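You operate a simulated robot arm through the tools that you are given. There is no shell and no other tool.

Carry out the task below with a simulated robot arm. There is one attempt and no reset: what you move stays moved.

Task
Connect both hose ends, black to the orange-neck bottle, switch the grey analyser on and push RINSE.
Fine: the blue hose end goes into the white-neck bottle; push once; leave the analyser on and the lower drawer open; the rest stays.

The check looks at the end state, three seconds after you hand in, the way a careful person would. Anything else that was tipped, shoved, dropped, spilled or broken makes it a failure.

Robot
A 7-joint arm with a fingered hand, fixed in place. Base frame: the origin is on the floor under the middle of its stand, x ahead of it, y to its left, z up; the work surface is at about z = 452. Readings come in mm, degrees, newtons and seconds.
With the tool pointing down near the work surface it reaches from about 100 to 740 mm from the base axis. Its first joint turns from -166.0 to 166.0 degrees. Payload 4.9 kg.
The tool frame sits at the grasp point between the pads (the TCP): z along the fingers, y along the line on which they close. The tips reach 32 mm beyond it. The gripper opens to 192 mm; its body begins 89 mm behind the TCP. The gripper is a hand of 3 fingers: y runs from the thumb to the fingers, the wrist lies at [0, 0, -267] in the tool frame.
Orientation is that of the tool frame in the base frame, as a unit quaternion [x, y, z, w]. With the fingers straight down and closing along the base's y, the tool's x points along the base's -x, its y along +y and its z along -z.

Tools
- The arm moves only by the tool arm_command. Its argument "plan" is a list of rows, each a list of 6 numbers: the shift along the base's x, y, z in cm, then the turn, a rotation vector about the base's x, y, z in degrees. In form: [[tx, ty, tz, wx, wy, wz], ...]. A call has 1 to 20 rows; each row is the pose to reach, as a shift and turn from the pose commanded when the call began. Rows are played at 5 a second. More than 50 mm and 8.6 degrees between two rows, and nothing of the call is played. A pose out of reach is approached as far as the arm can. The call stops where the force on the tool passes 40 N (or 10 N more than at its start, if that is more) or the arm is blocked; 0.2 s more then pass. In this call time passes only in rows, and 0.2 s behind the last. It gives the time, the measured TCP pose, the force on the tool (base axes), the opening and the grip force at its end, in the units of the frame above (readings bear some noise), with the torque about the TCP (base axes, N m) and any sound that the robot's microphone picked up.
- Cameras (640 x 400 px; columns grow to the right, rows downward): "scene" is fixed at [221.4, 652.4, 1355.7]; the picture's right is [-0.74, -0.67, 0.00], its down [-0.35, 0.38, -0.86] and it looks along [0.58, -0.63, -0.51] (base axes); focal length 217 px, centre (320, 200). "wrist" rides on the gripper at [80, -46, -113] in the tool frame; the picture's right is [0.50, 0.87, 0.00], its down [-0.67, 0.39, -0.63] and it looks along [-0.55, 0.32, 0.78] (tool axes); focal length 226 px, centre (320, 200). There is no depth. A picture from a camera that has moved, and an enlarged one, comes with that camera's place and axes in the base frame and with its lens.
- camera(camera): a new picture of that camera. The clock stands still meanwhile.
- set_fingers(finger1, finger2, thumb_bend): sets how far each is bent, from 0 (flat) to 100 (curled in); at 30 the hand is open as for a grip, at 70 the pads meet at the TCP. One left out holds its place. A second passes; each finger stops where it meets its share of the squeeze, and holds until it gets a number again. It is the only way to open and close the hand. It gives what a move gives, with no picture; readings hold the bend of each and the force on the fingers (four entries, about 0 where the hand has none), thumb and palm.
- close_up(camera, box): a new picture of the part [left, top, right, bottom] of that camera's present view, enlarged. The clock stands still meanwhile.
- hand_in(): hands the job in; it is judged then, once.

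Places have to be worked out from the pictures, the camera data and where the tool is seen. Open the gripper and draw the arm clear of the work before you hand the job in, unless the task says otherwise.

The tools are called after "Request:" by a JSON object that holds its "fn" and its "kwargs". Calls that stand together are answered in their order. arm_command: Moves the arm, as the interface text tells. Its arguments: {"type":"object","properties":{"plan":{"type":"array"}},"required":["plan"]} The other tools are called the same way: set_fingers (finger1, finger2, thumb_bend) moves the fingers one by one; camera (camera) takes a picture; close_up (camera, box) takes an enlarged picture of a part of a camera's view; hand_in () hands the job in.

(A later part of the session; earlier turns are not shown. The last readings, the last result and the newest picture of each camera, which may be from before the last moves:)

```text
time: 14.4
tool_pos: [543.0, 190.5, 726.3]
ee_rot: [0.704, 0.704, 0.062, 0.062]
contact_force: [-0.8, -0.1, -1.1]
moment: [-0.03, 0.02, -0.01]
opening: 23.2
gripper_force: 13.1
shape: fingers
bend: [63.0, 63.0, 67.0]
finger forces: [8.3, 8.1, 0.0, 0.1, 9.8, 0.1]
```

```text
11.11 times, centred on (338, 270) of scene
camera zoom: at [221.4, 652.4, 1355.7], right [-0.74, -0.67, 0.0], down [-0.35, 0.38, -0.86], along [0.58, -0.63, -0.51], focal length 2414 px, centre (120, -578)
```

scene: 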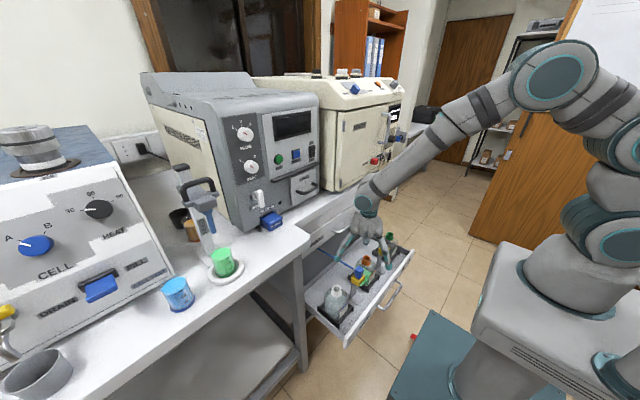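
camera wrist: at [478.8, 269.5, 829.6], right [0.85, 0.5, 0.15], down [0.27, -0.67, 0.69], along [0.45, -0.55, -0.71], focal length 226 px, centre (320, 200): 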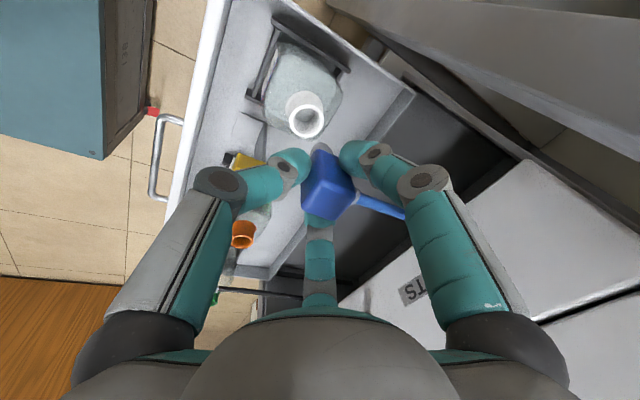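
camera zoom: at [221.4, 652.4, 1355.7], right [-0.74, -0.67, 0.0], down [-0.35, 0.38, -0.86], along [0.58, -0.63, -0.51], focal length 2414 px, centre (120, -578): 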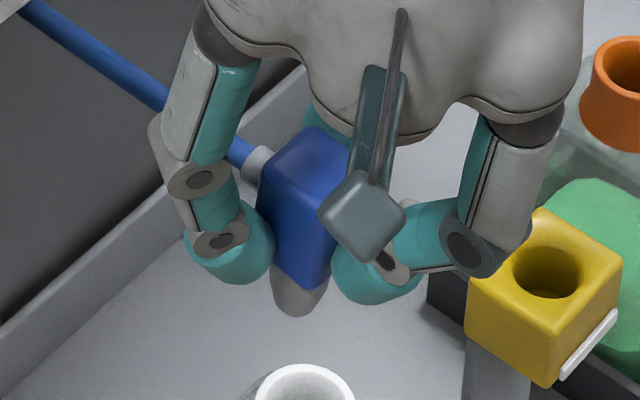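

The lean left is only ~2–4°; the cap bottom centre is about (553, 190) against a neck centre of (550.6, 188.4). I correct by a couple of mm and lower until the plug tip is just above the neck.

Request:
{"fn": "arm_command", "kwargs": {"plan": [[-0.1, -0.1, -1.0, 0, 0, 0], [-0.25, -0.2, -2.0, 0, 0, 0], [-0.25, -0.2, -3.0, 0, 0, 0], [-0.25, -0.2, -4.0, 0, 0, 0], [-0.25, -0.2, -5.0, 0, 0, 0]]}}

Request:
{"fn": "close_up", "kwargs": {"camera": "wrist", "box": [260, 80, 380, 220]}}

Request:
{"fn": "close_up", "kwargs": {"camera": "scene", "box": [310, 252, 360, 302]}}

```text
time: 15.6
tool_pos: [541.1, 188.0, 674.5]
ee_rot: [0.704, 0.704, 0.062, 0.062]
contact_force: [0.0, -0.9, -0.8]
moment: [0.02, 0.02, 0.02]
opening: 23.3
gripper_force: 13.5
shape: fingers
bend: [63.0, 63.0, 67.0]
finger forces: [8.3, 8.0, 0.1, 0.0, 9.8, 0.1]
```

```text
2.86 times, centred on (320, 150) of wrist
camera zoom: at [476.0, 266.3, 777.6], right [0.85, 0.5, 0.15], down [0.27, -0.67, 0.69], along [0.45, -0.55, -0.71], focal length 646 px, centre (320, 343)
```

zoom: 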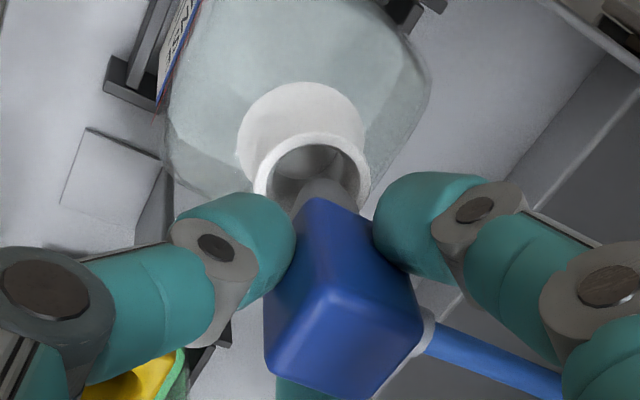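

```text
8.00 times, centred on (335, 277) of scene
camera zoom: at [221.4, 652.4, 1355.7], right [-0.74, -0.67, 0.0], down [-0.35, 0.38, -0.86], along [0.58, -0.63, -0.51], focal length 1738 px, centre (200, -416)
```

zoom: 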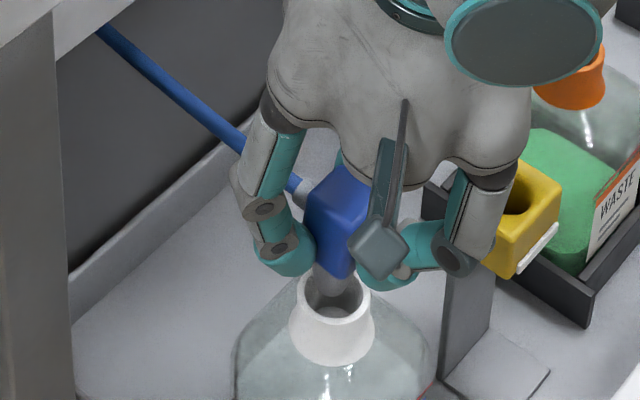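

The plug tip hangs right at the neck mouth in both views. I take one finer look before inserting.

Request:
{"fn": "close_up", "kwargs": {"camera": "scene", "box": [322, 268, 352, 298]}}

Request:
{"fn": "close_up", "kwargs": {"camera": "wrist", "box": [290, 100, 350, 170]}}

```text
13.33 times, centred on (337, 283) of scene
camera zoom: at [221.4, 652.4, 1355.7], right [-0.74, -0.67, 0.0], down [-0.35, 0.38, -0.86], along [0.58, -0.63, -0.51], focal length 2897 px, centre (93, -907)
```

zoom: 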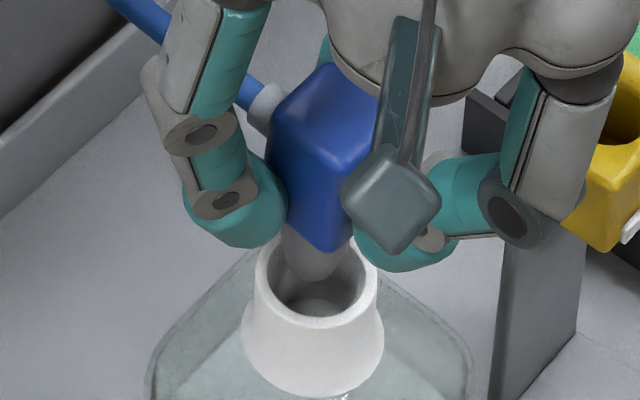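

```text
5.71 times, centred on (320, 135) of wrist
camera zoom: at [476.0, 266.3, 777.6], right [0.85, 0.5, 0.15], down [0.27, -0.67, 0.69], along [0.45, -0.55, -0.71], focal length 1292 px, centre (320, 571)
```

zoom: 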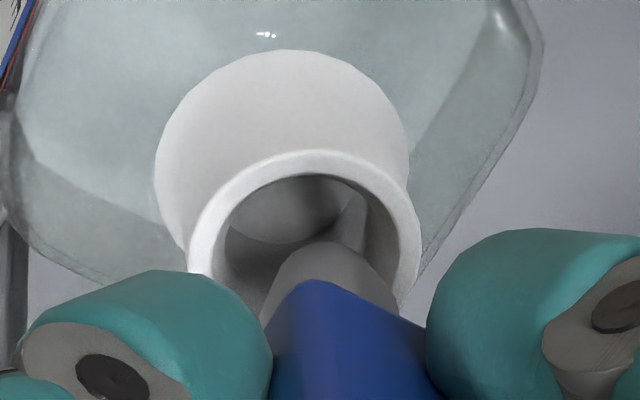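

The plug is within ~2 mm of the neck axis and smaller than the bore. I nudge (-1, -2) mm and lower in, slowly, 2.5 cm first.

Request:
{"fn": "arm_command", "kwargs": {"plan": [[-0.1, -0.2, 0, 0, 0, 0], [-0.1, -0.2, -0.5, 0, 0, 0], [-0.1, -0.2, -1.0, 0, 0, 0], [-0.1, -0.2, -1.5, 0, 0, 0], [-0.1, -0.2, -2.0, 0, 0, 0], [-0.1, -0.2, -2.5, 0, 0, 0]]}}

Request:
{"fn": "close_up", "kwargs": {"camera": "scene", "box": [322, 268, 352, 298]}}

Request:
{"fn": "close_up", "kwargs": {"camera": "wrist", "box": [270, 90, 370, 210]}}

```text
time: 17.0
tool_pos: [537.3, 184.2, 649.3]
ee_rot: [0.704, 0.705, 0.061, 0.062]
contact_force: [0.5, 0.0, -0.1]
moment: [0.04, -0.01, -0.04]
opening: 23.0
gripper_force: 13.4
shape: fingers
bend: [63.0, 63.0, 67.0]
finger forces: [8.4, 8.1, 0.1, 0.1, 9.7, 0.0]
```

```text
13.33 times, centred on (337, 283) of scene
camera zoom: at [221.4, 652.4, 1355.7], right [-0.74, -0.67, 0.0], down [-0.35, 0.38, -0.86], along [0.58, -0.63, -0.51], focal length 2897 px, centre (93, -907)
```

zoom: 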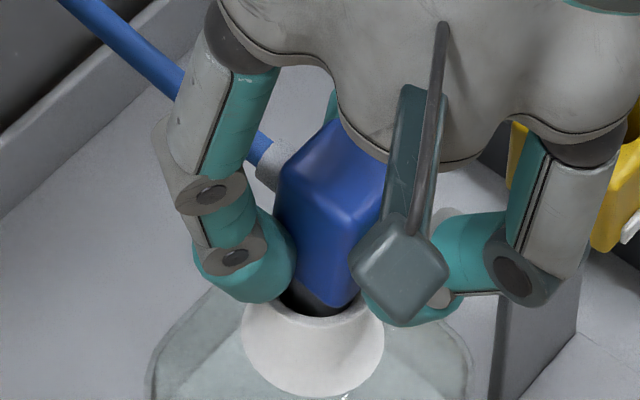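

```text
3.33 times, centred on (320, 150) of wrist
camera zoom: at [473.8, 263.8, 752.7], right [0.85, 0.5, 0.15], down [0.27, -0.67, 0.69], along [0.45, -0.55, -0.71], focal length 754 px, centre (320, 367)
```

zoom: 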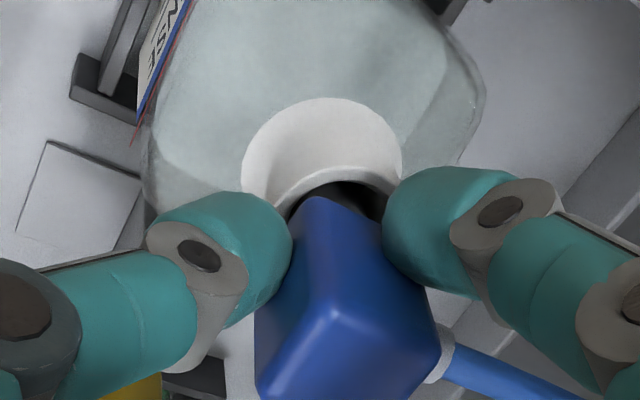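

The plug is inside the neck with no contact force. I lower another 8 mm in small steps.

Request:
{"fn": "arm_command", "kwargs": {"plan": [[0.1, 0.1, -0.2, 0, 0, 0], [0.1, 0.1, -0.4, 0, 0, 0], [0.1, 0.1, -0.6, 0, 0, 0], [0.1, 0.1, -0.8, 0, 0, 0]]}}

Request:
{"fn": "close_up", "kwargs": {"camera": "scene", "box": [322, 268, 352, 298]}}

Request:
{"fn": "close_up", "kwargs": {"camera": "wrist", "box": [290, 100, 350, 170]}}

```text
time: 18.0
tool_pos: [538.8, 184.4, 644.9]
ee_rot: [0.705, 0.704, 0.062, 0.062]
contact_force: [-0.2, -1.4, 3.1]
moment: [-0.05, 0.1, -0.01]
opening: 23.0
gripper_force: 13.9
shape: fingers
bend: [63.0, 63.0, 68.0]
finger forces: [8.6, 8.6, 0.1, 0.0, 10.9, 0.0]
```

```text
13.33 times, centred on (337, 283) of scene
camera zoom: at [221.4, 652.4, 1355.7], right [-0.74, -0.67, 0.0], down [-0.35, 0.38, -0.86], along [0.58, -0.63, -0.51], focal length 2897 px, centre (93, -907)
```

zoom: 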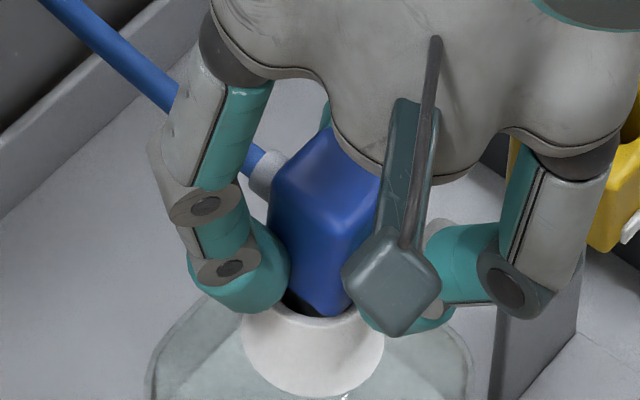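

```text
5.71 times, centred on (320, 135) of wrist
camera zoom: at [475.2, 264.3, 747.0], right [0.85, 0.5, 0.15], down [0.27, -0.67, 0.69], along [0.45, -0.55, -0.71], focal length 1292 px, centre (320, 571)
```

zoom: 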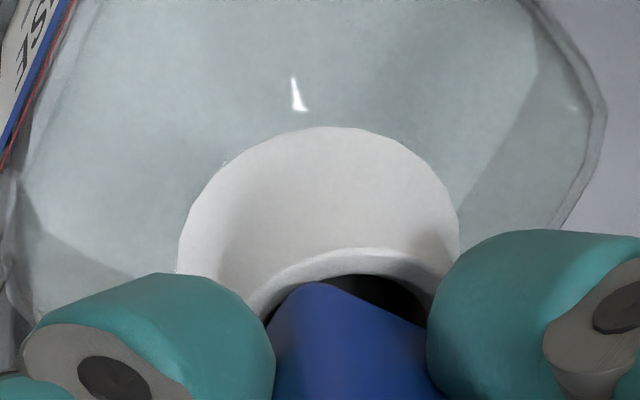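

A light 3 N contact appeared. I look closely at whether the fingertips or the plug touch the rim.

Request:
{"fn": "close_up", "kwargs": {"camera": "scene", "box": [326, 278, 350, 300]}}

Request:
{"fn": "camera", "kwargs": {"camera": "wrist"}}

```text
16.00 times, centred on (338, 289) of scene
camera zoom: at [221.4, 652.4, 1355.7], right [-0.74, -0.67, 0.0], down [-0.35, 0.38, -0.86], along [0.58, -0.63, -0.51], focal length 3477 px, centre (32, -1224)
```

zoom: 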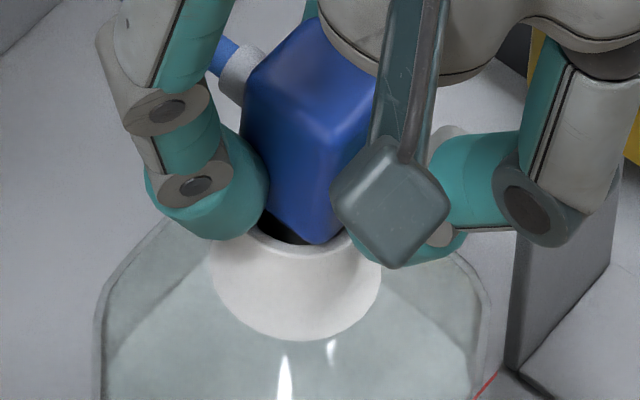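

```text
taken
camera wrist: at [475.2, 264.3, 747.0], right [0.85, 0.5, 0.15], down [0.27, -0.67, 0.69], along [0.45, -0.55, -0.71], focal length 226 px, centre (320, 200)
```

wrist: 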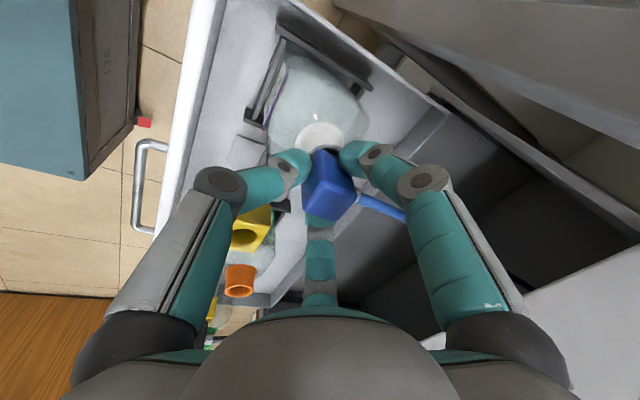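

The fingertips appear to be just on the rim while the cap's base is still ~4 mm above it, with the plug well inside. I raise 2 mm to free the tips and then open the fingers to let the cap settle.

Request:
{"fn": "arm_command", "kwargs": {"plan": [[0, 0, 0.1, 0, 0, 0], [0, 0, 0.2, 0, 0, 0]]}}

Request:
{"fn": "set_fingers", "kwargs": {"finger1": 54, "finger2": 54, "thumb_bend": 58}}

Request:
{"fn": "close_up", "kwargs": {"camera": "scene", "box": [322, 268, 352, 298]}}

Request:
{"fn": "close_up", "kwargs": {"camera": "wrist", "box": [270, 100, 370, 220]}}

```text
time: 18.6
tool_pos: [538.3, 183.7, 644.4]
ee_rot: [0.705, 0.704, 0.061, 0.062]
contact_force: [1.5, 0.5, -0.5]
moment: [0.05, 0.0, -0.01]
opening: 23.0
gripper_force: 13.3
shape: fingers
bend: [63.0, 63.0, 67.0]
finger forces: [9.1, 8.1, 0.0, 0.0, 9.9, 0.0]
```

```text
time: 19.6
tool_pos: [538.4, 184.6, 644.7]
ee_rot: [0.704, 0.704, 0.062, 0.062]
contact_force: [0.2, 0.0, -0.5]
moment: [-0.01, 0.03, 0.0]
opening: 60.6
gripper_force: 0.1
shape: fingers
bend: [54.0, 54.0, 57.0]
finger forces: [0.0, 0.0, 0.0, 0.0, 0.0, 0.0]
```

```text
13.33 times, centred on (337, 283) of scene
camera zoom: at [221.4, 652.4, 1355.7], right [-0.74, -0.67, 0.0], down [-0.35, 0.38, -0.86], along [0.58, -0.63, -0.51], focal length 2897 px, centre (93, -907)
```

zoom: 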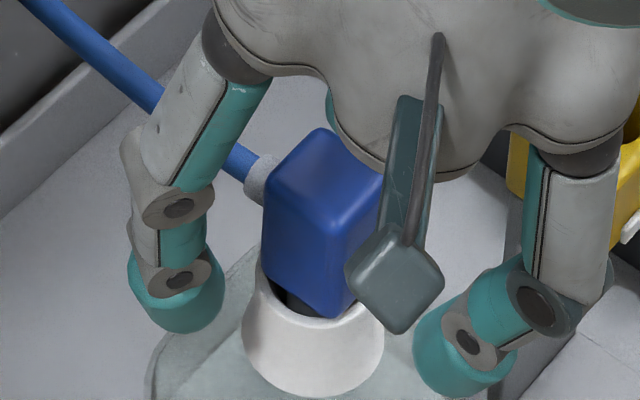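

```text
3.33 times, centred on (320, 160) of wrist
camera zoom: at [474.7, 263.8, 748.1], right [0.85, 0.5, 0.15], down [0.27, -0.67, 0.69], along [0.45, -0.55, -0.71], focal length 754 px, centre (320, 333)
```

zoom: 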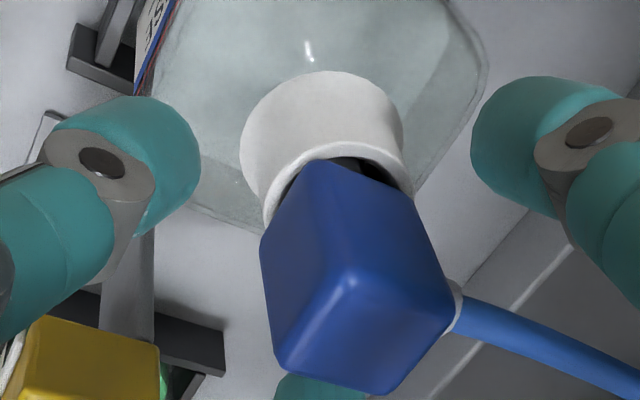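

The cap is released and upright but seems to sit a few mm high on the rim. I lift the hand clear, bring it back to vertical and will then press the cap down with closed fingertips.

Request:
{"fn": "arm_command", "kwargs": {"plan": [[0, 0, 1.0, 0, 0, 0], [0, 0, 2.0, 0, 0, 0], [0, 0, 3.0, 0, 0, 0], [0, 0, 4.0, 0, 0, 0], [0, 0, 5.0, 0, 0, 0], [0, 0, 6.0, 0, 0, 0], [0, 0, 7.0, 0, 2.5, 0], [0, 0, 8.0, 0, 5, 0], [0.3, 0.1, 9.0, 0, 7.5, 0], [0.6, 0.2, 10.0, 0, 10, 0]]}}

Request:
{"fn": "camera", "kwargs": {"camera": "wrist"}}

Request:
{"fn": "close_up", "kwargs": {"camera": "wrist", "box": [290, 70, 370, 170]}}

Request:
{"fn": "close_up", "kwargs": {"camera": "scene", "box": [322, 260, 352, 298]}}

```text
time: 21.8
tool_pos: [544.9, 187.7, 745.4]
ee_rot: [0.707, 0.707, -0.001, 0.0]
contact_force: [-0.3, 0.5, -0.1]
moment: [-0.02, 0.02, 0.02]
opening: 60.6
gripper_force: 0.0
shape: fingers
bend: [54.0, 54.0, 57.0]
finger forces: [0.0, 0.1, 0.1, 0.0, 0.0, 0.1]
```

```text
taken
camera wrist: at [499.8, 267.3, 858.0], right [0.87, 0.5, 0.0], down [0.39, -0.67, 0.63], along [0.31, -0.55, -0.78], focal length 226 px, centre (320, 200)
```

wrist: 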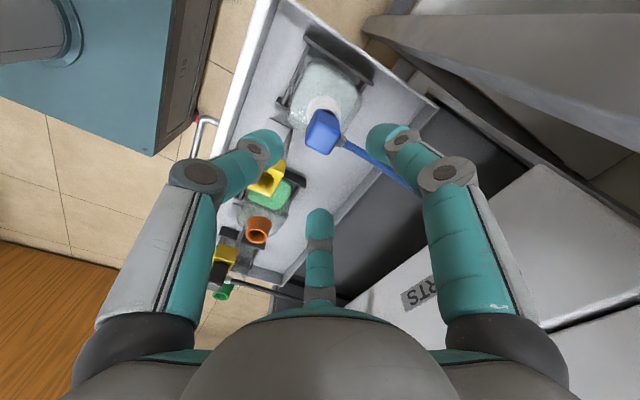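

```text
4.00 times, centred on (330, 120) of wrist
camera zoom: at [499.8, 267.3, 858.0], right [0.87, 0.5, 0.0], down [0.39, -0.67, 0.63], along [0.31, -0.55, -0.78], focal length 904 px, centre (280, 520)
```

zoom: 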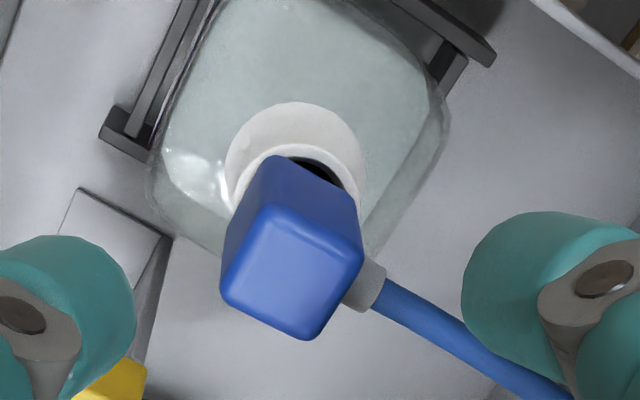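

```text
10.53 times, centred on (337, 279) of scene
camera zoom: at [221.4, 652.4, 1355.7], right [-0.74, -0.67, 0.0], down [-0.35, 0.38, -0.86], along [0.58, -0.63, -0.51], focal length 2287 px, centre (141, -632)
```

zoom: 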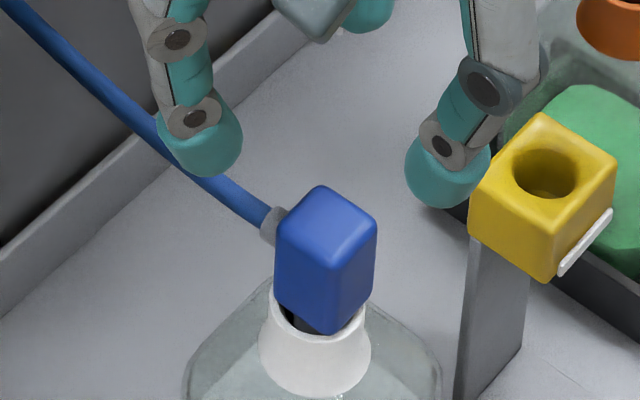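

The cap base appears to sit on the rim, a few mm off centre toward -y. I close the fingers to a pushing tip and shift the hand to view the cap from another side for a proper fix.

Request:
{"fn": "set_fingers", "kwargs": {"finger1": 70, "finger2": 70, "thumb_bend": 70}}

Request:
{"fn": "arm_command", "kwargs": {"plan": [[0.3, -1.5, 0.6, 0, 0, 0], [0.6, -3.0, 1.2, 0, 0, 0], [0.9, -4.5, 1.8, 0, 0, 0], [1.0, -6.0, 2.4, 0, 0, 0], [1.0, -7.0, 2.5, 0, 0, 0]]}}

Request:
{"fn": "camera", "kwargs": {"camera": "wrist"}}

Request:
{"fn": "close_up", "kwargs": {"camera": "wrist", "box": [310, 20, 390, 120]}}

```text
time: 22.8
tool_pos: [545.7, 187.5, 744.6]
ee_rot: [0.707, 0.707, 0.0, -0.001]
contact_force: [0.5, 0.4, -0.2]
moment: [0.0, 0.01, 0.0]
opening: 3.3
gripper_force: 0.2
shape: fingers
bend: [69.0, 69.0, 70.0]
finger forces: [0.0, 0.0, 0.0, 0.0, 0.0, 0.0]
```

```text
time: 24.0
tool_pos: [557.7, 113.9, 769.3]
ee_rot: [0.707, 0.707, 0.0, -0.001]
contact_force: [-0.8, 0.1, 0.0]
moment: [0.01, -0.04, 0.02]
opening: 3.3
gripper_force: 0.1
shape: fingers
bend: [69.0, 69.0, 70.0]
finger forces: [0.0, 0.0, 0.0, 0.1, 0.0, 0.1]
```

```text
taken
camera wrist: at [511.4, 194.7, 882.3], right [0.87, 0.5, 0.0], down [0.39, -0.67, 0.63], along [0.32, -0.55, -0.78], focal length 226 px, centre (320, 200)
```

wrist: 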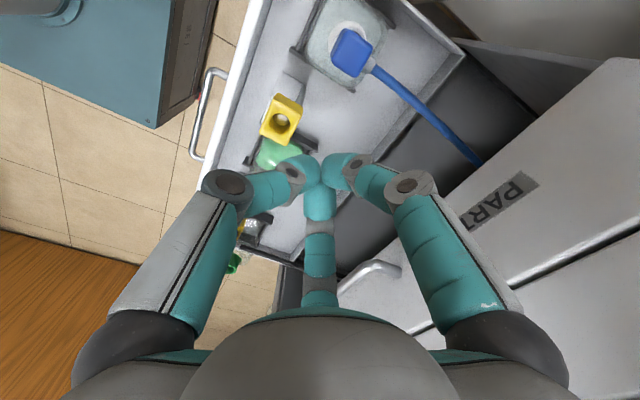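

```text
4.00 times, centred on (350, 70) of wrist
camera zoom: at [511.4, 194.7, 882.3], right [0.87, 0.5, 0.0], down [0.39, -0.67, 0.63], along [0.32, -0.55, -0.78], focal length 904 px, centre (200, 720)
```

zoom: 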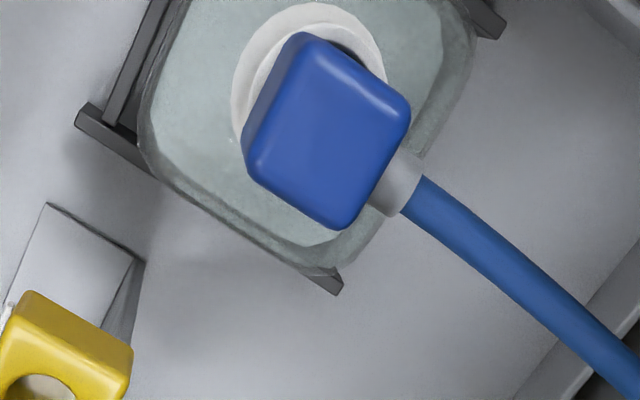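

From two views the cap top is at (550, 186.5, 641), the same height above the rim as it had in its holder, so it is seated. I move over it and give a gentle downward press with the closed tips to be sure.

Request:
{"fn": "arm_command", "kwargs": {"plan": [[0, 1.7, -1.0, 0, 0, 0], [-0.2, 3.4, -2.5, 0, 0, 0], [-0.4, 5.1, -4.0, 0, 0, 0], [-0.55, 6.8, -5.5, 0, 0, 0], [-0.55, 6.86, -7.0, 0, 0, 0], [-0.55, 6.86, -7.9, 0, 0, 0]]}}

Request:
{"fn": "close_up", "kwargs": {"camera": "wrist", "box": [260, 100, 380, 220]}}

Request:
{"fn": "close_up", "kwargs": {"camera": "scene", "box": [318, 250, 358, 298]}}

```text
time: 25.4
tool_pos: [549.1, 185.0, 692.3]
ee_rot: [0.708, 0.707, 0.0, 0.0]
contact_force: [-0.2, -0.3, 0.0]
moment: [0.03, 0.0, -0.03]
opening: 3.1
gripper_force: 0.1
shape: fingers
bend: [69.0, 69.0, 70.0]
finger forces: [0.1, 0.0, 0.0, 0.1, 0.0, 0.1]
```

```text
3.33 times, centred on (320, 160) of wrist
camera zoom: at [504.1, 264.4, 803.9], right [0.87, 0.5, 0.0], down [0.39, -0.67, 0.63], along [0.32, -0.55, -0.78], focal length 754 px, centre (320, 333)
```

zoom: 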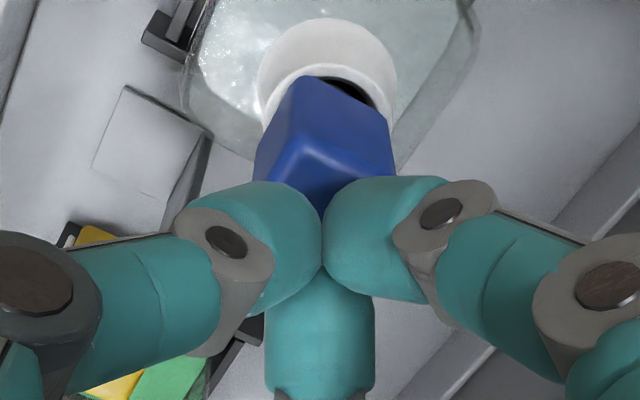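

```text
8.33 times, centred on (338, 274) of scene
camera zoom: at [221.4, 652.4, 1355.7], right [-0.74, -0.67, 0.0], down [-0.35, 0.38, -0.86], along [0.58, -0.63, -0.51], focal length 1811 px, centre (170, -417)
```

zoom: 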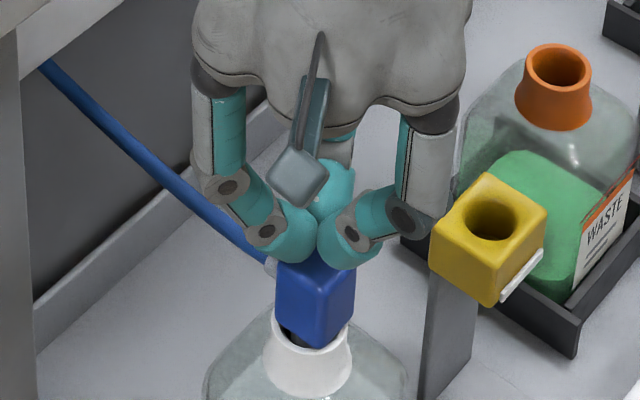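

The tips hang centred a couple of cm above the cap. I lower 1.4 cm in fine steps and read the force.

Request:
{"fn": "arm_command", "kwargs": {"plan": [[0.1, 0.15, -0.3, 0, 0, 0], [0.1, 0.15, -0.6, 0, 0, 0], [0.1, 0.15, -0.9, 0, 0, 0], [0.1, 0.15, -1.2, 0, 0, 0], [0.1, 0.15, -1.4, 0, 0, 0]]}}

```text
time: 26.6
tool_pos: [553.0, 187.3, 677.4]
ee_rot: [0.707, 0.707, 0.002, 0.0]
contact_force: [-2.6, -2.0, 15.3]
moment: [-0.08, 0.09, 0.03]
opening: 2.4
gripper_force: 10.3
shape: fingers
bend: [70.0, 70.0, 70.0]
finger forces: [5.5, 6.0, 0.0, 0.1, 8.4, 0.0]
```

The press reached 15 N at cap height 641, so the cap is solidly bottomed. I back off upward and check the state.

Request:
{"fn": "arm_command", "kwargs": {"plan": [[0, 0, 0.5, 0, 0, 0], [0, 0, 2.0, 0, 0, 0], [0, 0, 4.0, 0, 0, 0], [0, 0, 6.0, 0, 0, 0], [0, -1, 8.0, 0, 0, 0], [0, -3, 9.5, 0, 0, 0], [0, -5, 9.5, 0, 0, 0], [0, -7, 9.5, 0, 0, 0]]}}

Request:
{"fn": "close_up", "kwargs": {"camera": "wrist", "box": [310, 20, 390, 120]}}

Request:
{"fn": "close_up", "kwargs": {"camera": "scene", "box": [318, 255, 358, 303]}}

```text
time: 28.4
tool_pos: [550.8, 115.9, 771.4]
ee_rot: [0.707, 0.707, 0.0, 0.0]
contact_force: [0.7, -0.6, 0.7]
moment: [-0.03, 0.0, 0.03]
opening: 3.3
gripper_force: 0.1
shape: fingers
bend: [70.0, 70.0, 70.0]
finger forces: [0.0, 0.0, 0.0, 0.1, 0.0, 0.1]
```

```text
4.00 times, centred on (350, 70) of wrist
camera zoom: at [505.1, 195.5, 884.8], right [0.87, 0.5, 0.0], down [0.39, -0.67, 0.63], along [0.32, -0.55, -0.78], focal length 904 px, centre (200, 720)
```

zoom: 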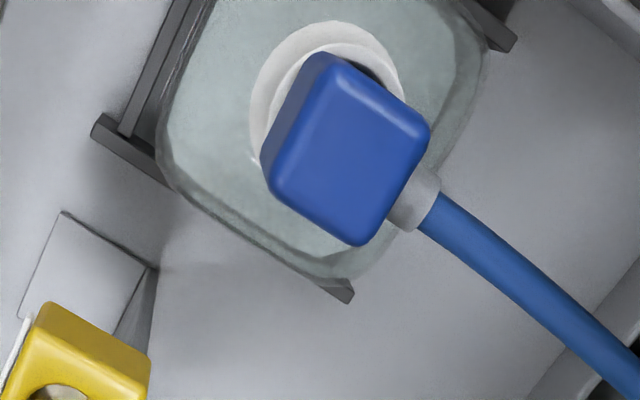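

```text
8.33 times, centred on (338, 279) of scene
camera zoom: at [221.4, 652.4, 1355.7], right [-0.74, -0.67, 0.0], down [-0.35, 0.38, -0.86], along [0.58, -0.63, -0.51], focal length 1811 px, centre (170, -458)
```

zoom: 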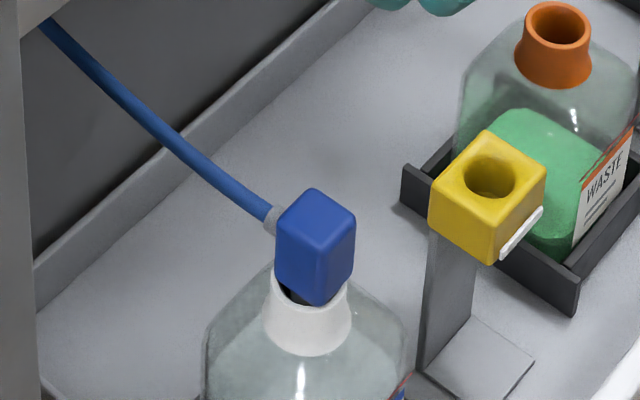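

I take a high zoom on how the cap sits in the neck.

Request:
{"fn": "close_up", "kwargs": {"camera": "scene", "box": [326, 272, 350, 300]}}

Request:
{"fn": "close_up", "kwargs": {"camera": "wrist", "box": [325, 20, 375, 85]}}

```text
14.29 times, centred on (338, 286) of scene
camera zoom: at [221.4, 652.4, 1355.7], right [-0.74, -0.67, 0.0], down [-0.35, 0.38, -0.86], along [0.58, -0.63, -0.51], focal length 3104 px, centre (63, -1029)
```

zoom: 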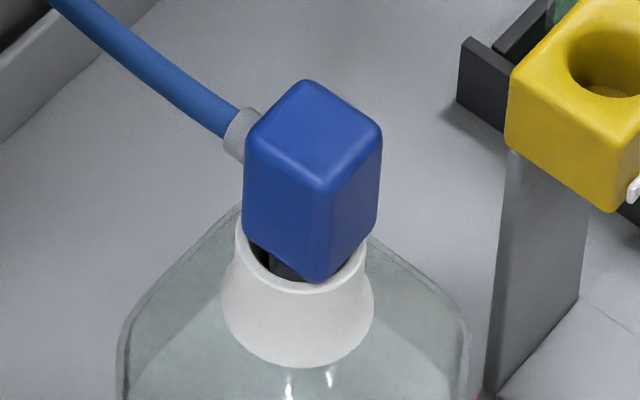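

```text
6.15 times, centred on (350, 52) of wrist
camera zoom: at [505.1, 195.5, 884.8], right [0.87, 0.5, 0.0], down [0.39, -0.67, 0.63], along [0.32, -0.55, -0.78], focal length 1391 px, centre (135, 1108)
```

zoom: 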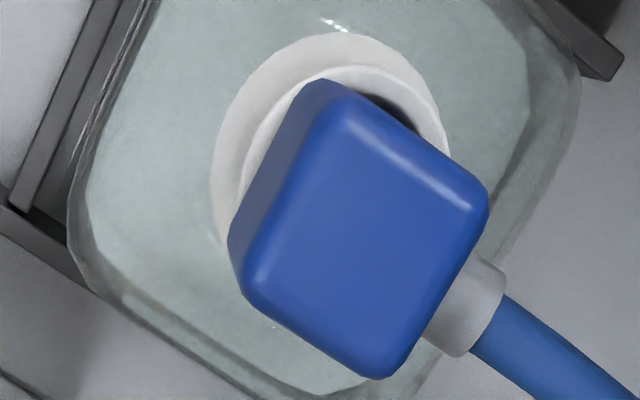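

Blue is seated in the white neck (axis offset ~3 mm, resting on the rim). Next I travel at safe height to above the black hose end near (521, -151) and open the fingers.

Request:
{"fn": "arm_command", "kwargs": {"plan": [[-0.3, -3.0, 0, 0, 0, 0], [-0.6, -6.0, 0, 0, 0, 0], [-1.0, -9.0, 0, 0, 0, 0], [-1.4, -12.0, 0, 0, 0, 0], [-1.8, -15.0, 0, 0, 0, 0], [-2.2, -18.0, 0, 0, 0, 0], [-2.6, -21.0, 0, 0, 0, 0], [-3.0, -24.0, 0, 0, 0, 0], [-3.0, -26.0, -0.5, 0, 0, 0], [-3.0, -26.9, -1.1, 0, 0, 0]]}}

Request:
{"fn": "set_fingers", "kwargs": {"finger1": 52, "finger2": 52, "thumb_bend": 52}}

Request:
{"fn": "camera", "kwargs": {"camera": "wrist"}}

Request:
{"fn": "close_up", "kwargs": {"camera": "wrist", "box": [280, 70, 370, 170]}}

Request:
{"fn": "camera", "kwargs": {"camera": "scene"}}

```text
time: 30.6
tool_pos: [521.9, -151.6, 759.2]
ee_rot: [0.707, 0.708, 0.0, 0.0]
contact_force: [0.4, 0.1, 0.3]
moment: [0.01, -0.01, 0.01]
opening: 3.4
gripper_force: 0.1
shape: fingers
bend: [70.0, 70.0, 70.0]
finger forces: [0.1, 0.0, 0.1, 0.1, 0.1, 0.1]
```

```text
time: 31.6
tool_pos: [522.3, -152.0, 759.1]
ee_rot: [0.707, 0.707, 0.001, 0.0]
contact_force: [-0.1, 0.5, -0.7]
moment: [-0.01, 0.03, 0.0]
opening: 75.4
gripper_force: 0.0
shape: fingers
bend: [52.0, 52.0, 52.0]
finger forces: [0.1, 0.0, 0.0, 0.0, 0.1, 0.1]
```

```text
taken
camera wrist: at [476.0, -72.0, 872.4], right [0.87, 0.5, 0.0], down [0.39, -0.67, 0.63], along [0.32, -0.55, -0.78], focal length 226 px, centre (320, 200)
```

wrist: 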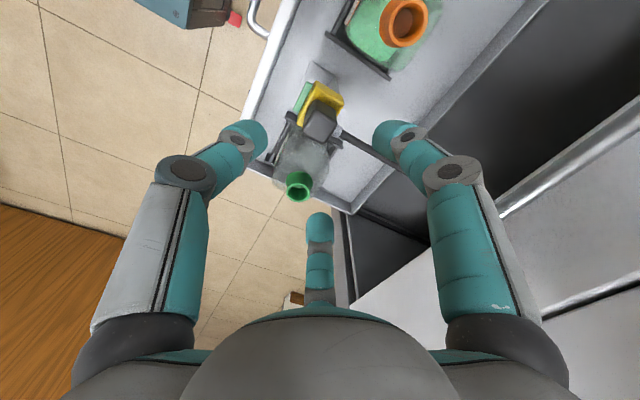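

```text
4.00 times, centred on (325, 120) of wrist
camera zoom: at [476.0, -72.0, 872.4], right [0.87, 0.5, 0.0], down [0.39, -0.67, 0.63], along [0.32, -0.55, -0.78], focal length 904 px, centre (300, 520)
```

zoom: 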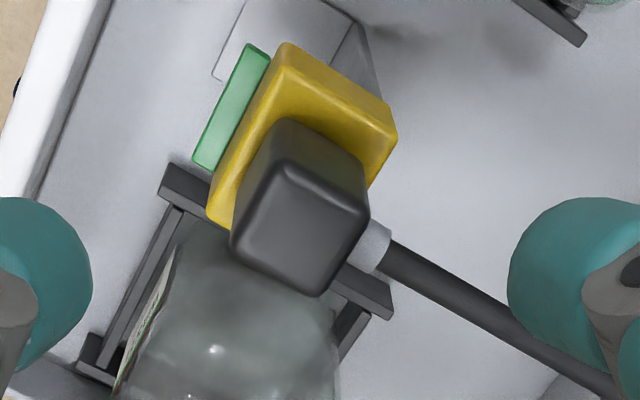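

```text
taken
```

scene: 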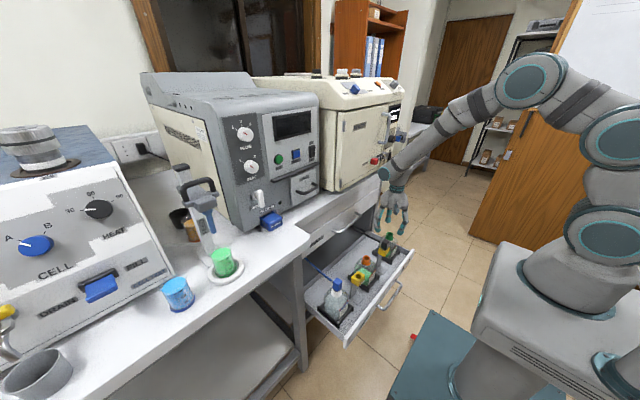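

The black cap projects to (520.8, -150.2, 640). I descend around it to TCP z ≈ 649, a few mm higher than with the blue one so the tips keep more distance from the rim later.

Request:
{"fn": "arm_command", "kwargs": {"plan": [[0, 0.07, -1.5, 0, 0, 0], [0, 0.07, -3.0, 0, 0, 0], [0, 0.07, -4.5, 0, 0, 0], [0, 0.07, -6.0, 0, 0, 0], [0, 0.07, -7.5, 0, 0, 0], [0, 0.07, -8.5, 0, 0, 0], [0, 0.07, -9.5, 0, 0, 0], [0, 0.07, -10.5, 0, 0, 0], [0, 0.07, -11.1, 0, 0, 0]]}}

Request:
{"fn": "set_fingers", "kwargs": {"finger1": 60, "finger2": 60, "thumb_bend": 62}}

Request:
{"fn": "close_up", "kwargs": {"camera": "wrist", "box": [250, 100, 390, 240]}}

Request:
{"fn": "close_up", "kwargs": {"camera": "scene", "box": [365, 215, 415, 265]}}

```text
time: 33.6
tool_pos: [521.5, -150.5, 649.7]
ee_rot: [0.708, 0.707, 0.0, 0.0]
contact_force: [-0.5, 0.6, -0.4]
moment: [0.01, 0.01, -0.03]
opening: 75.2
gripper_force: 0.0
shape: fingers
bend: [52.0, 52.0, 52.0]
finger forces: [0.0, 0.0, 0.1, 0.1, 0.1, 0.0]
```

```text
time: 34.6
tool_pos: [520.8, -149.2, 651.0]
ee_rot: [0.708, 0.707, 0.001, 0.0]
contact_force: [0.8, -0.9, 0.7]
moment: [0.02, 0.01, -0.01]
opening: 38.7
gripper_force: 0.0
shape: fingers
bend: [60.0, 60.0, 62.0]
finger forces: [0.0, 0.0, 0.0, 0.1, 0.1, 0.0]
```

```text
2.86 times, centred on (320, 170) of wrist
camera zoom: at [476.0, -69.9, 763.1], right [0.87, 0.5, 0.0], down [0.39, -0.67, 0.63], along [0.32, -0.55, -0.78], focal length 646 px, centre (320, 286)
```

zoom: 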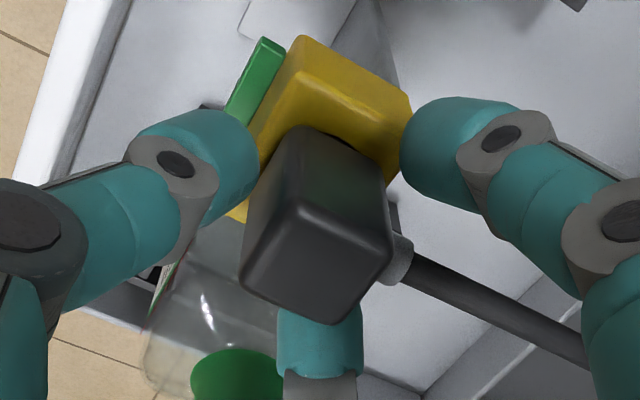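

```text
8.00 times, centred on (390, 240) of scene
camera zoom: at [221.4, 652.4, 1355.7], right [-0.74, -0.67, 0.0], down [-0.35, 0.38, -0.86], along [0.58, -0.63, -0.51], focal length 1738 px, centre (-240, -120)
```

zoom: 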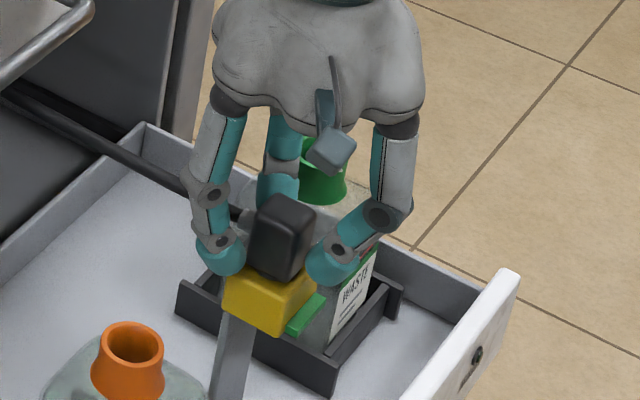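

No contact yet and the cap is centred. I hold the thumb at 64 as a stop and close the two fingers onto the cap.

Request:
{"fn": "set_fingers", "kwargs": {"finger1": 72, "finger2": 72, "thumb_bend": 64}}

Request:
{"fn": "close_up", "kwargs": {"camera": "wrist", "box": [250, 100, 390, 240]}}

Request:
{"fn": "close_up", "kwargs": {"camera": "scene", "box": [365, 215, 415, 265]}}

```text
time: 35.6
tool_pos: [521.2, -149.4, 649.6]
ee_rot: [0.707, 0.707, 0.0, 0.0]
contact_force: [-0.1, 0.1, -0.2]
moment: [0.02, 0.01, 0.02]
opening: 27.3
gripper_force: 10.7
shape: fingers
bend: [64.0, 64.0, 63.0]
finger forces: [8.8, 8.9, 0.0, 0.0, 3.7, 0.1]
```

```text
2.86 times, centred on (320, 170) of wrist
camera zoom: at [476.0, -70.0, 763.2], right [0.87, 0.5, 0.0], down [0.39, -0.67, 0.63], along [0.32, -0.55, -0.78], focal length 646 px, centre (320, 286)
```

zoom: 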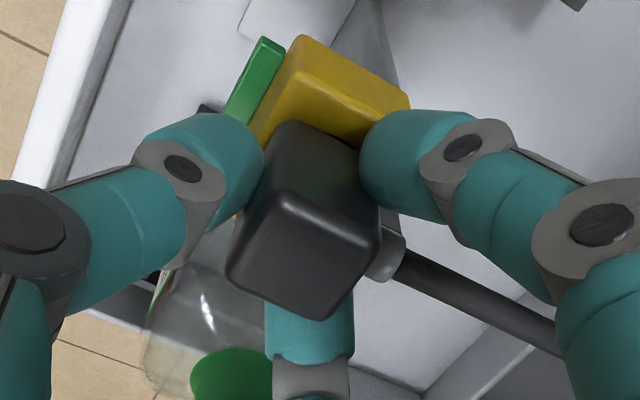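

```text
8.00 times, centred on (390, 240) of scene
camera zoom: at [221.4, 652.4, 1355.7], right [-0.74, -0.67, 0.0], down [-0.35, 0.38, -0.86], along [0.58, -0.63, -0.51], focal length 1738 px, centre (-240, -120)
```

zoom: 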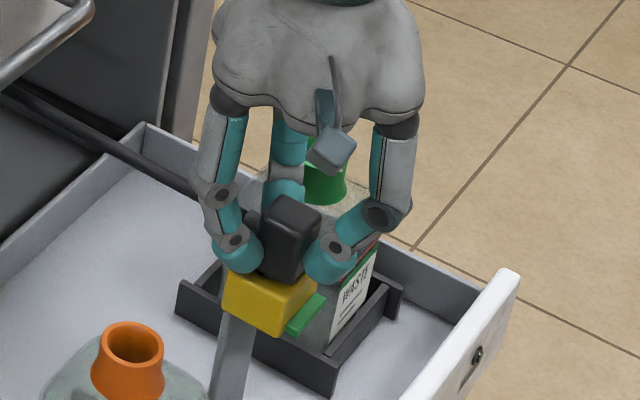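

The cap moved about 3 mm toward the thumb; I firm up the thumb slightly to 65.5 to centre it and balance the grip.

Request:
{"fn": "set_fingers", "kwargs": {"thumb_bend": 65.5}}

Request:
{"fn": "close_up", "kwargs": {"camera": "wrist", "box": [250, 100, 390, 240]}}

```text
time: 36.6
tool_pos: [520.3, -149.3, 650.7]
ee_rot: [0.707, 0.707, 0.0, 0.0]
contact_force: [-0.3, 1.0, 0.8]
moment: [0.01, -0.01, 0.0]
opening: 26.9
gripper_force: 11.2
shape: fingers
bend: [64.0, 64.0, 63.0]
finger forces: [8.8, 9.1, 0.0, 0.1, 4.7, 0.0]
```

```text
2.86 times, centred on (320, 170) of wrist
camera zoom: at [476.0, -69.9, 763.1], right [0.87, 0.5, 0.0], down [0.39, -0.67, 0.63], along [0.32, -0.55, -0.78], focal length 646 px, centre (320, 286)
```

zoom: 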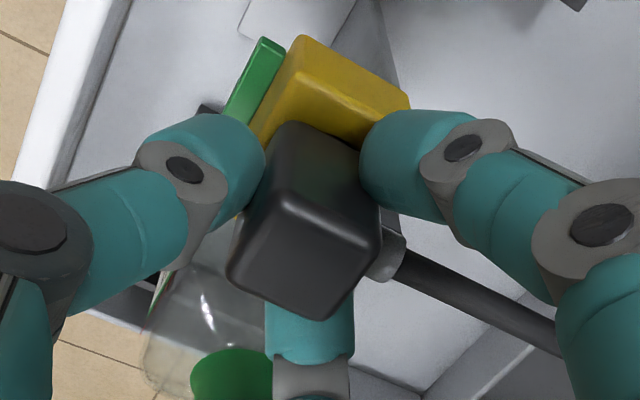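

The thumb acts like a spring, so I set it to 68 to balance the two fingers.

Request:
{"fn": "set_fingers", "kwargs": {"thumb_bend": 68}}

Request:
{"fn": "close_up", "kwargs": {"camera": "wrist", "box": [250, 100, 390, 240]}}

```text
time: 37.6
tool_pos: [521.5, -149.7, 651.0]
ee_rot: [0.707, 0.707, 0.0, 0.0]
contact_force: [-0.5, -1.6, 0.1]
moment: [0.0, 0.01, -0.02]
opening: 26.1
gripper_force: 14.4
shape: fingers
bend: [64.0, 64.0, 64.0]
finger forces: [9.7, 9.9, 0.0, 0.0, 8.3, 0.0]
```

```text
2.86 times, centred on (320, 170) of wrist
camera zoom: at [476.0, -69.9, 763.1], right [0.87, 0.5, 0.0], down [0.39, -0.67, 0.63], along [0.32, -0.55, -0.78], focal length 646 px, centre (320, 286)
```

zoom: 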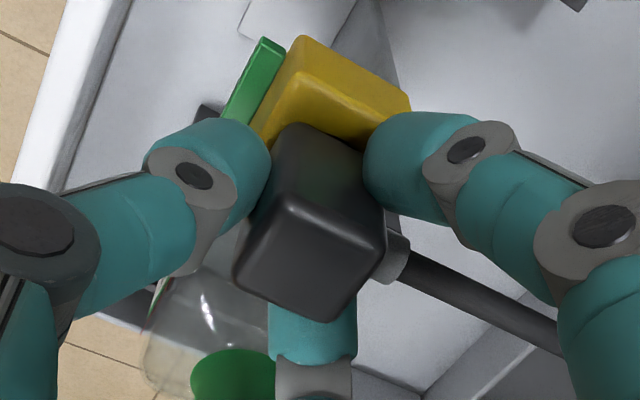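

Balanced (≈9.7/9.9/8.3 N) and the cap is centred at (520, -151). I lift the black hose end out.

Request:
{"fn": "arm_command", "kwargs": {"plan": [[0, 0, 0.3, 0, 0, 0], [0, 0, 0.8, 0, 0, 0], [0, 0, 1.6, 0, 0, 0], [0, 0, 2.6, 0, 0, 0], [0, 0, 3.6, 0, 0, 0], [0, 0, 4.6, 0, 0, 0], [0, 0, 5.6, 0, 0, 0], [0, 0, 6.6, 0, 0, 0], [0, 0, 7.6, 0, 0, 0]]}}

Request:
{"fn": "close_up", "kwargs": {"camera": "wrist", "box": [260, 80, 380, 240]}}

Request:
{"fn": "close_up", "kwargs": {"camera": "scene", "box": [365, 205, 415, 255]}}

```text
time: 39.6
tool_pos: [520.5, -151.7, 725.4]
ee_rot: [0.707, 0.707, 0.0, 0.0]
contact_force: [0.4, -0.1, -0.1]
moment: [-0.01, 0.03, 0.0]
opening: 26.3
gripper_force: 14.1
shape: fingers
bend: [64.0, 64.0, 64.0]
finger forces: [9.7, 9.8, 0.1, 0.0, 8.1, 0.1]
```

```text
2.50 times, centred on (320, 160) of wrist
camera zoom: at [475.4, -71.6, 838.5], right [0.87, 0.5, 0.0], down [0.39, -0.67, 0.63], along [0.32, -0.55, -0.78], focal length 565 px, centre (320, 300)
```

zoom: 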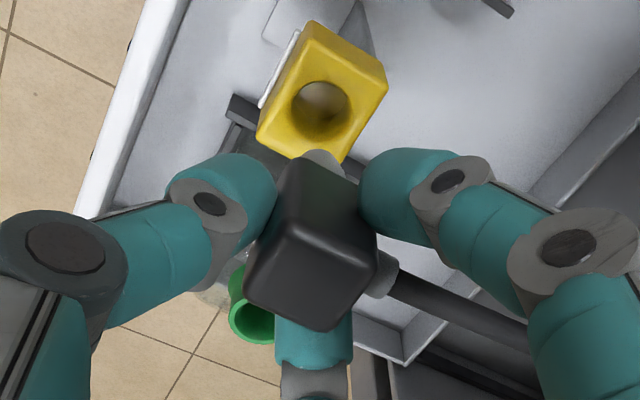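

```text
8.00 times, centred on (390, 230) of scene
camera zoom: at [221.4, 652.4, 1355.7], right [-0.74, -0.67, 0.0], down [-0.35, 0.38, -0.86], along [0.58, -0.63, -0.51], focal length 1738 px, centre (-240, -40)
```

zoom: 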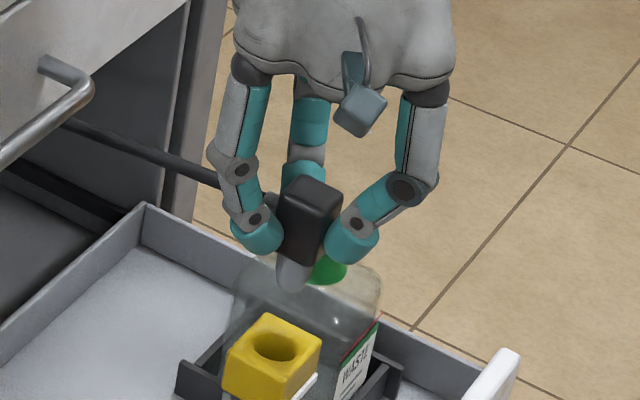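

The black plug hangs nearly upright and centred in the hand. I carry it over the orange-neck bottle at (550.5, -35.5).

Request:
{"fn": "arm_command", "kwargs": {"plan": [[0.4, 1.45, 0, 0, 0, 0], [0.8, 2.9, 0, 0, 0, 0], [1.2, 4.35, 0, 0, 0, 0], [1.6, 5.8, 0, 0, 0, 0], [2.0, 7.25, 0, 0, 0, 0], [2.4, 8.7, 0, 0, 0, 0], [2.8, 10.1, 0, 0, 0, 0], [3.1, 11.0, 0, 0, 0, 0], [3.1, 11.48, 0, 0, 0, 0]]}}

Request:
{"fn": "camera", "kwargs": {"camera": "wrist"}}

Request:
{"fn": "close_up", "kwargs": {"camera": "wrist", "box": [260, 60, 380, 220]}}

Request:
{"fn": "close_up", "kwargs": {"camera": "scene", "box": [340, 220, 400, 280]}}

```text
time: 41.6
tool_pos: [550.6, -34.6, 726.6]
ee_rot: [0.708, 0.706, 0.0, 0.0]
contact_force: [0.5, 0.2, -0.6]
moment: [-0.01, -0.03, 0.0]
opening: 26.6
gripper_force: 13.5
shape: fingers
bend: [64.0, 64.0, 64.0]
finger forces: [9.7, 9.9, 0.0, 0.0, 8.0, 0.0]
```

```text
taken
camera wrist: at [505.3, 44.7, 839.0], right [0.87, 0.5, 0.0], down [0.39, -0.67, 0.63], along [0.32, -0.55, -0.78], focal length 226 px, centre (320, 200)
```

wrist: 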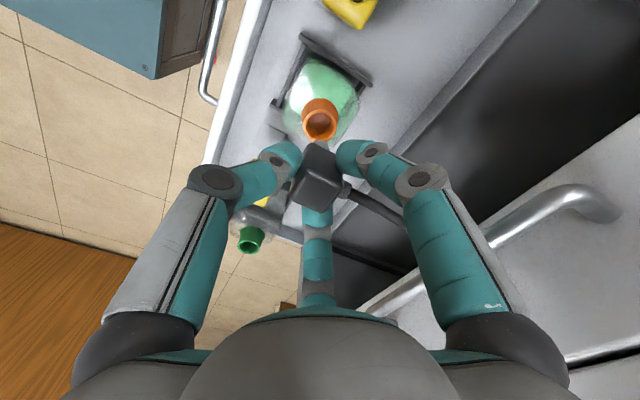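

```text
2.50 times, centred on (320, 140) of wrist
camera zoom: at [505.3, 44.7, 839.0], right [0.87, 0.5, 0.0], down [0.39, -0.67, 0.63], along [0.32, -0.55, -0.78], focal length 565 px, centre (320, 350)
```

zoom: 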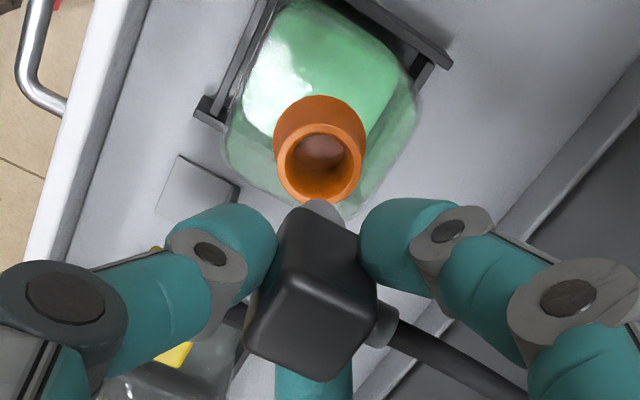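

```text
6.67 times, centred on (370, 250) of scene
camera zoom: at [221.4, 652.4, 1355.7], right [-0.74, -0.67, 0.0], down [-0.35, 0.38, -0.86], along [0.58, -0.63, -0.51], focal length 1449 px, centre (-13, -133)
```

zoom: 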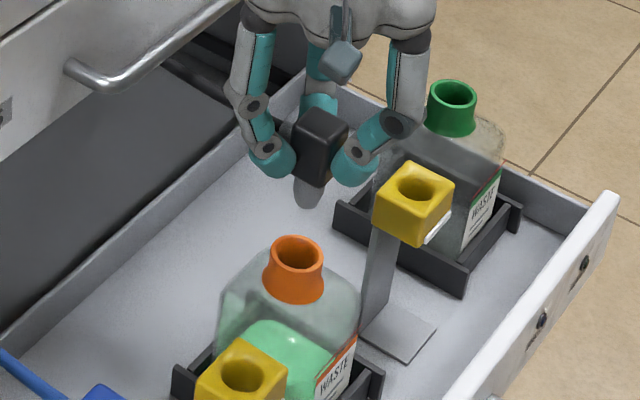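

The orange neck ring projects to (551.5, -34) and the plug axis to about (548, -35). I shift +3 mm in x and lower to just above the neck.

Request:
{"fn": "arm_command", "kwargs": {"plan": [[0.15, 0.02, -1.0, 0, 0, 0], [0.3, 0.05, -2.0, 0, 0, 0], [0.3, 0.05, -3.0, 0, 0, 0], [0.3, 0.05, -4.0, 0, 0, 0], [0.3, 0.05, -4.6, 0, 0, 0]]}}

Request:
{"fn": "close_up", "kwargs": {"camera": "wrist", "box": [280, 90, 360, 190]}}

Request:
{"fn": "close_up", "kwargs": {"camera": "scene", "box": [348, 240, 384, 276]}}

```text
time: 42.8
tool_pos: [555.5, -35.2, 681.4]
ee_rot: [0.706, 0.708, 0.0, -0.001]
contact_force: [0.3, -0.2, -0.5]
moment: [0.0, -0.03, -0.01]
opening: 26.3
gripper_force: 13.4
shape: fingers
bend: [64.0, 64.0, 64.0]
finger forces: [9.6, 9.9, 0.0, 0.0, 8.1, 0.0]
```

```text
4.00 times, centred on (320, 140) of wrist
camera zoom: at [509.9, 44.6, 793.6], right [0.87, 0.5, 0.0], down [0.39, -0.67, 0.63], along [0.32, -0.55, -0.78], focal length 904 px, centre (320, 440)
```

zoom: 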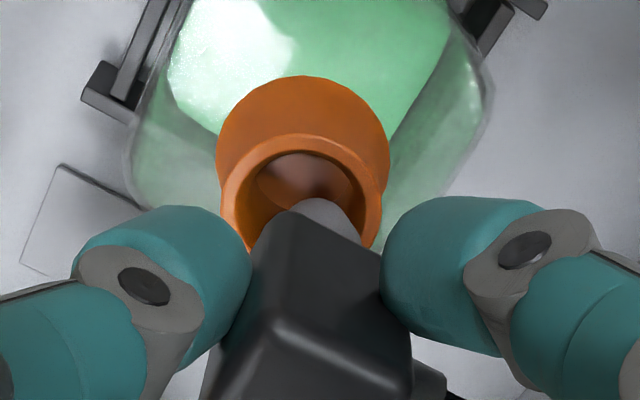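

```text
11.11 times, centred on (366, 258) of scene
camera zoom: at [221.4, 652.4, 1355.7], right [-0.74, -0.67, 0.0], down [-0.35, 0.38, -0.86], along [0.58, -0.63, -0.51], focal length 2414 px, centre (-191, -444)
```

zoom: 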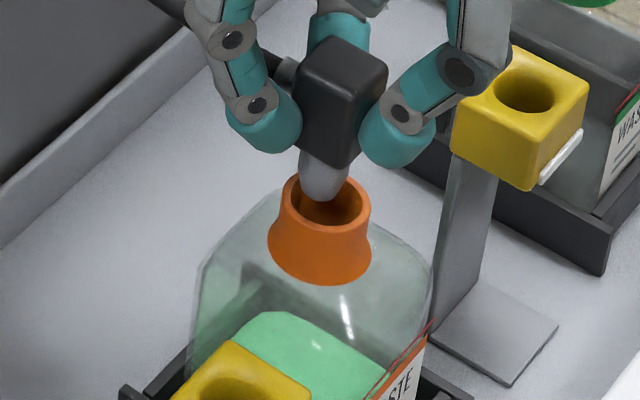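

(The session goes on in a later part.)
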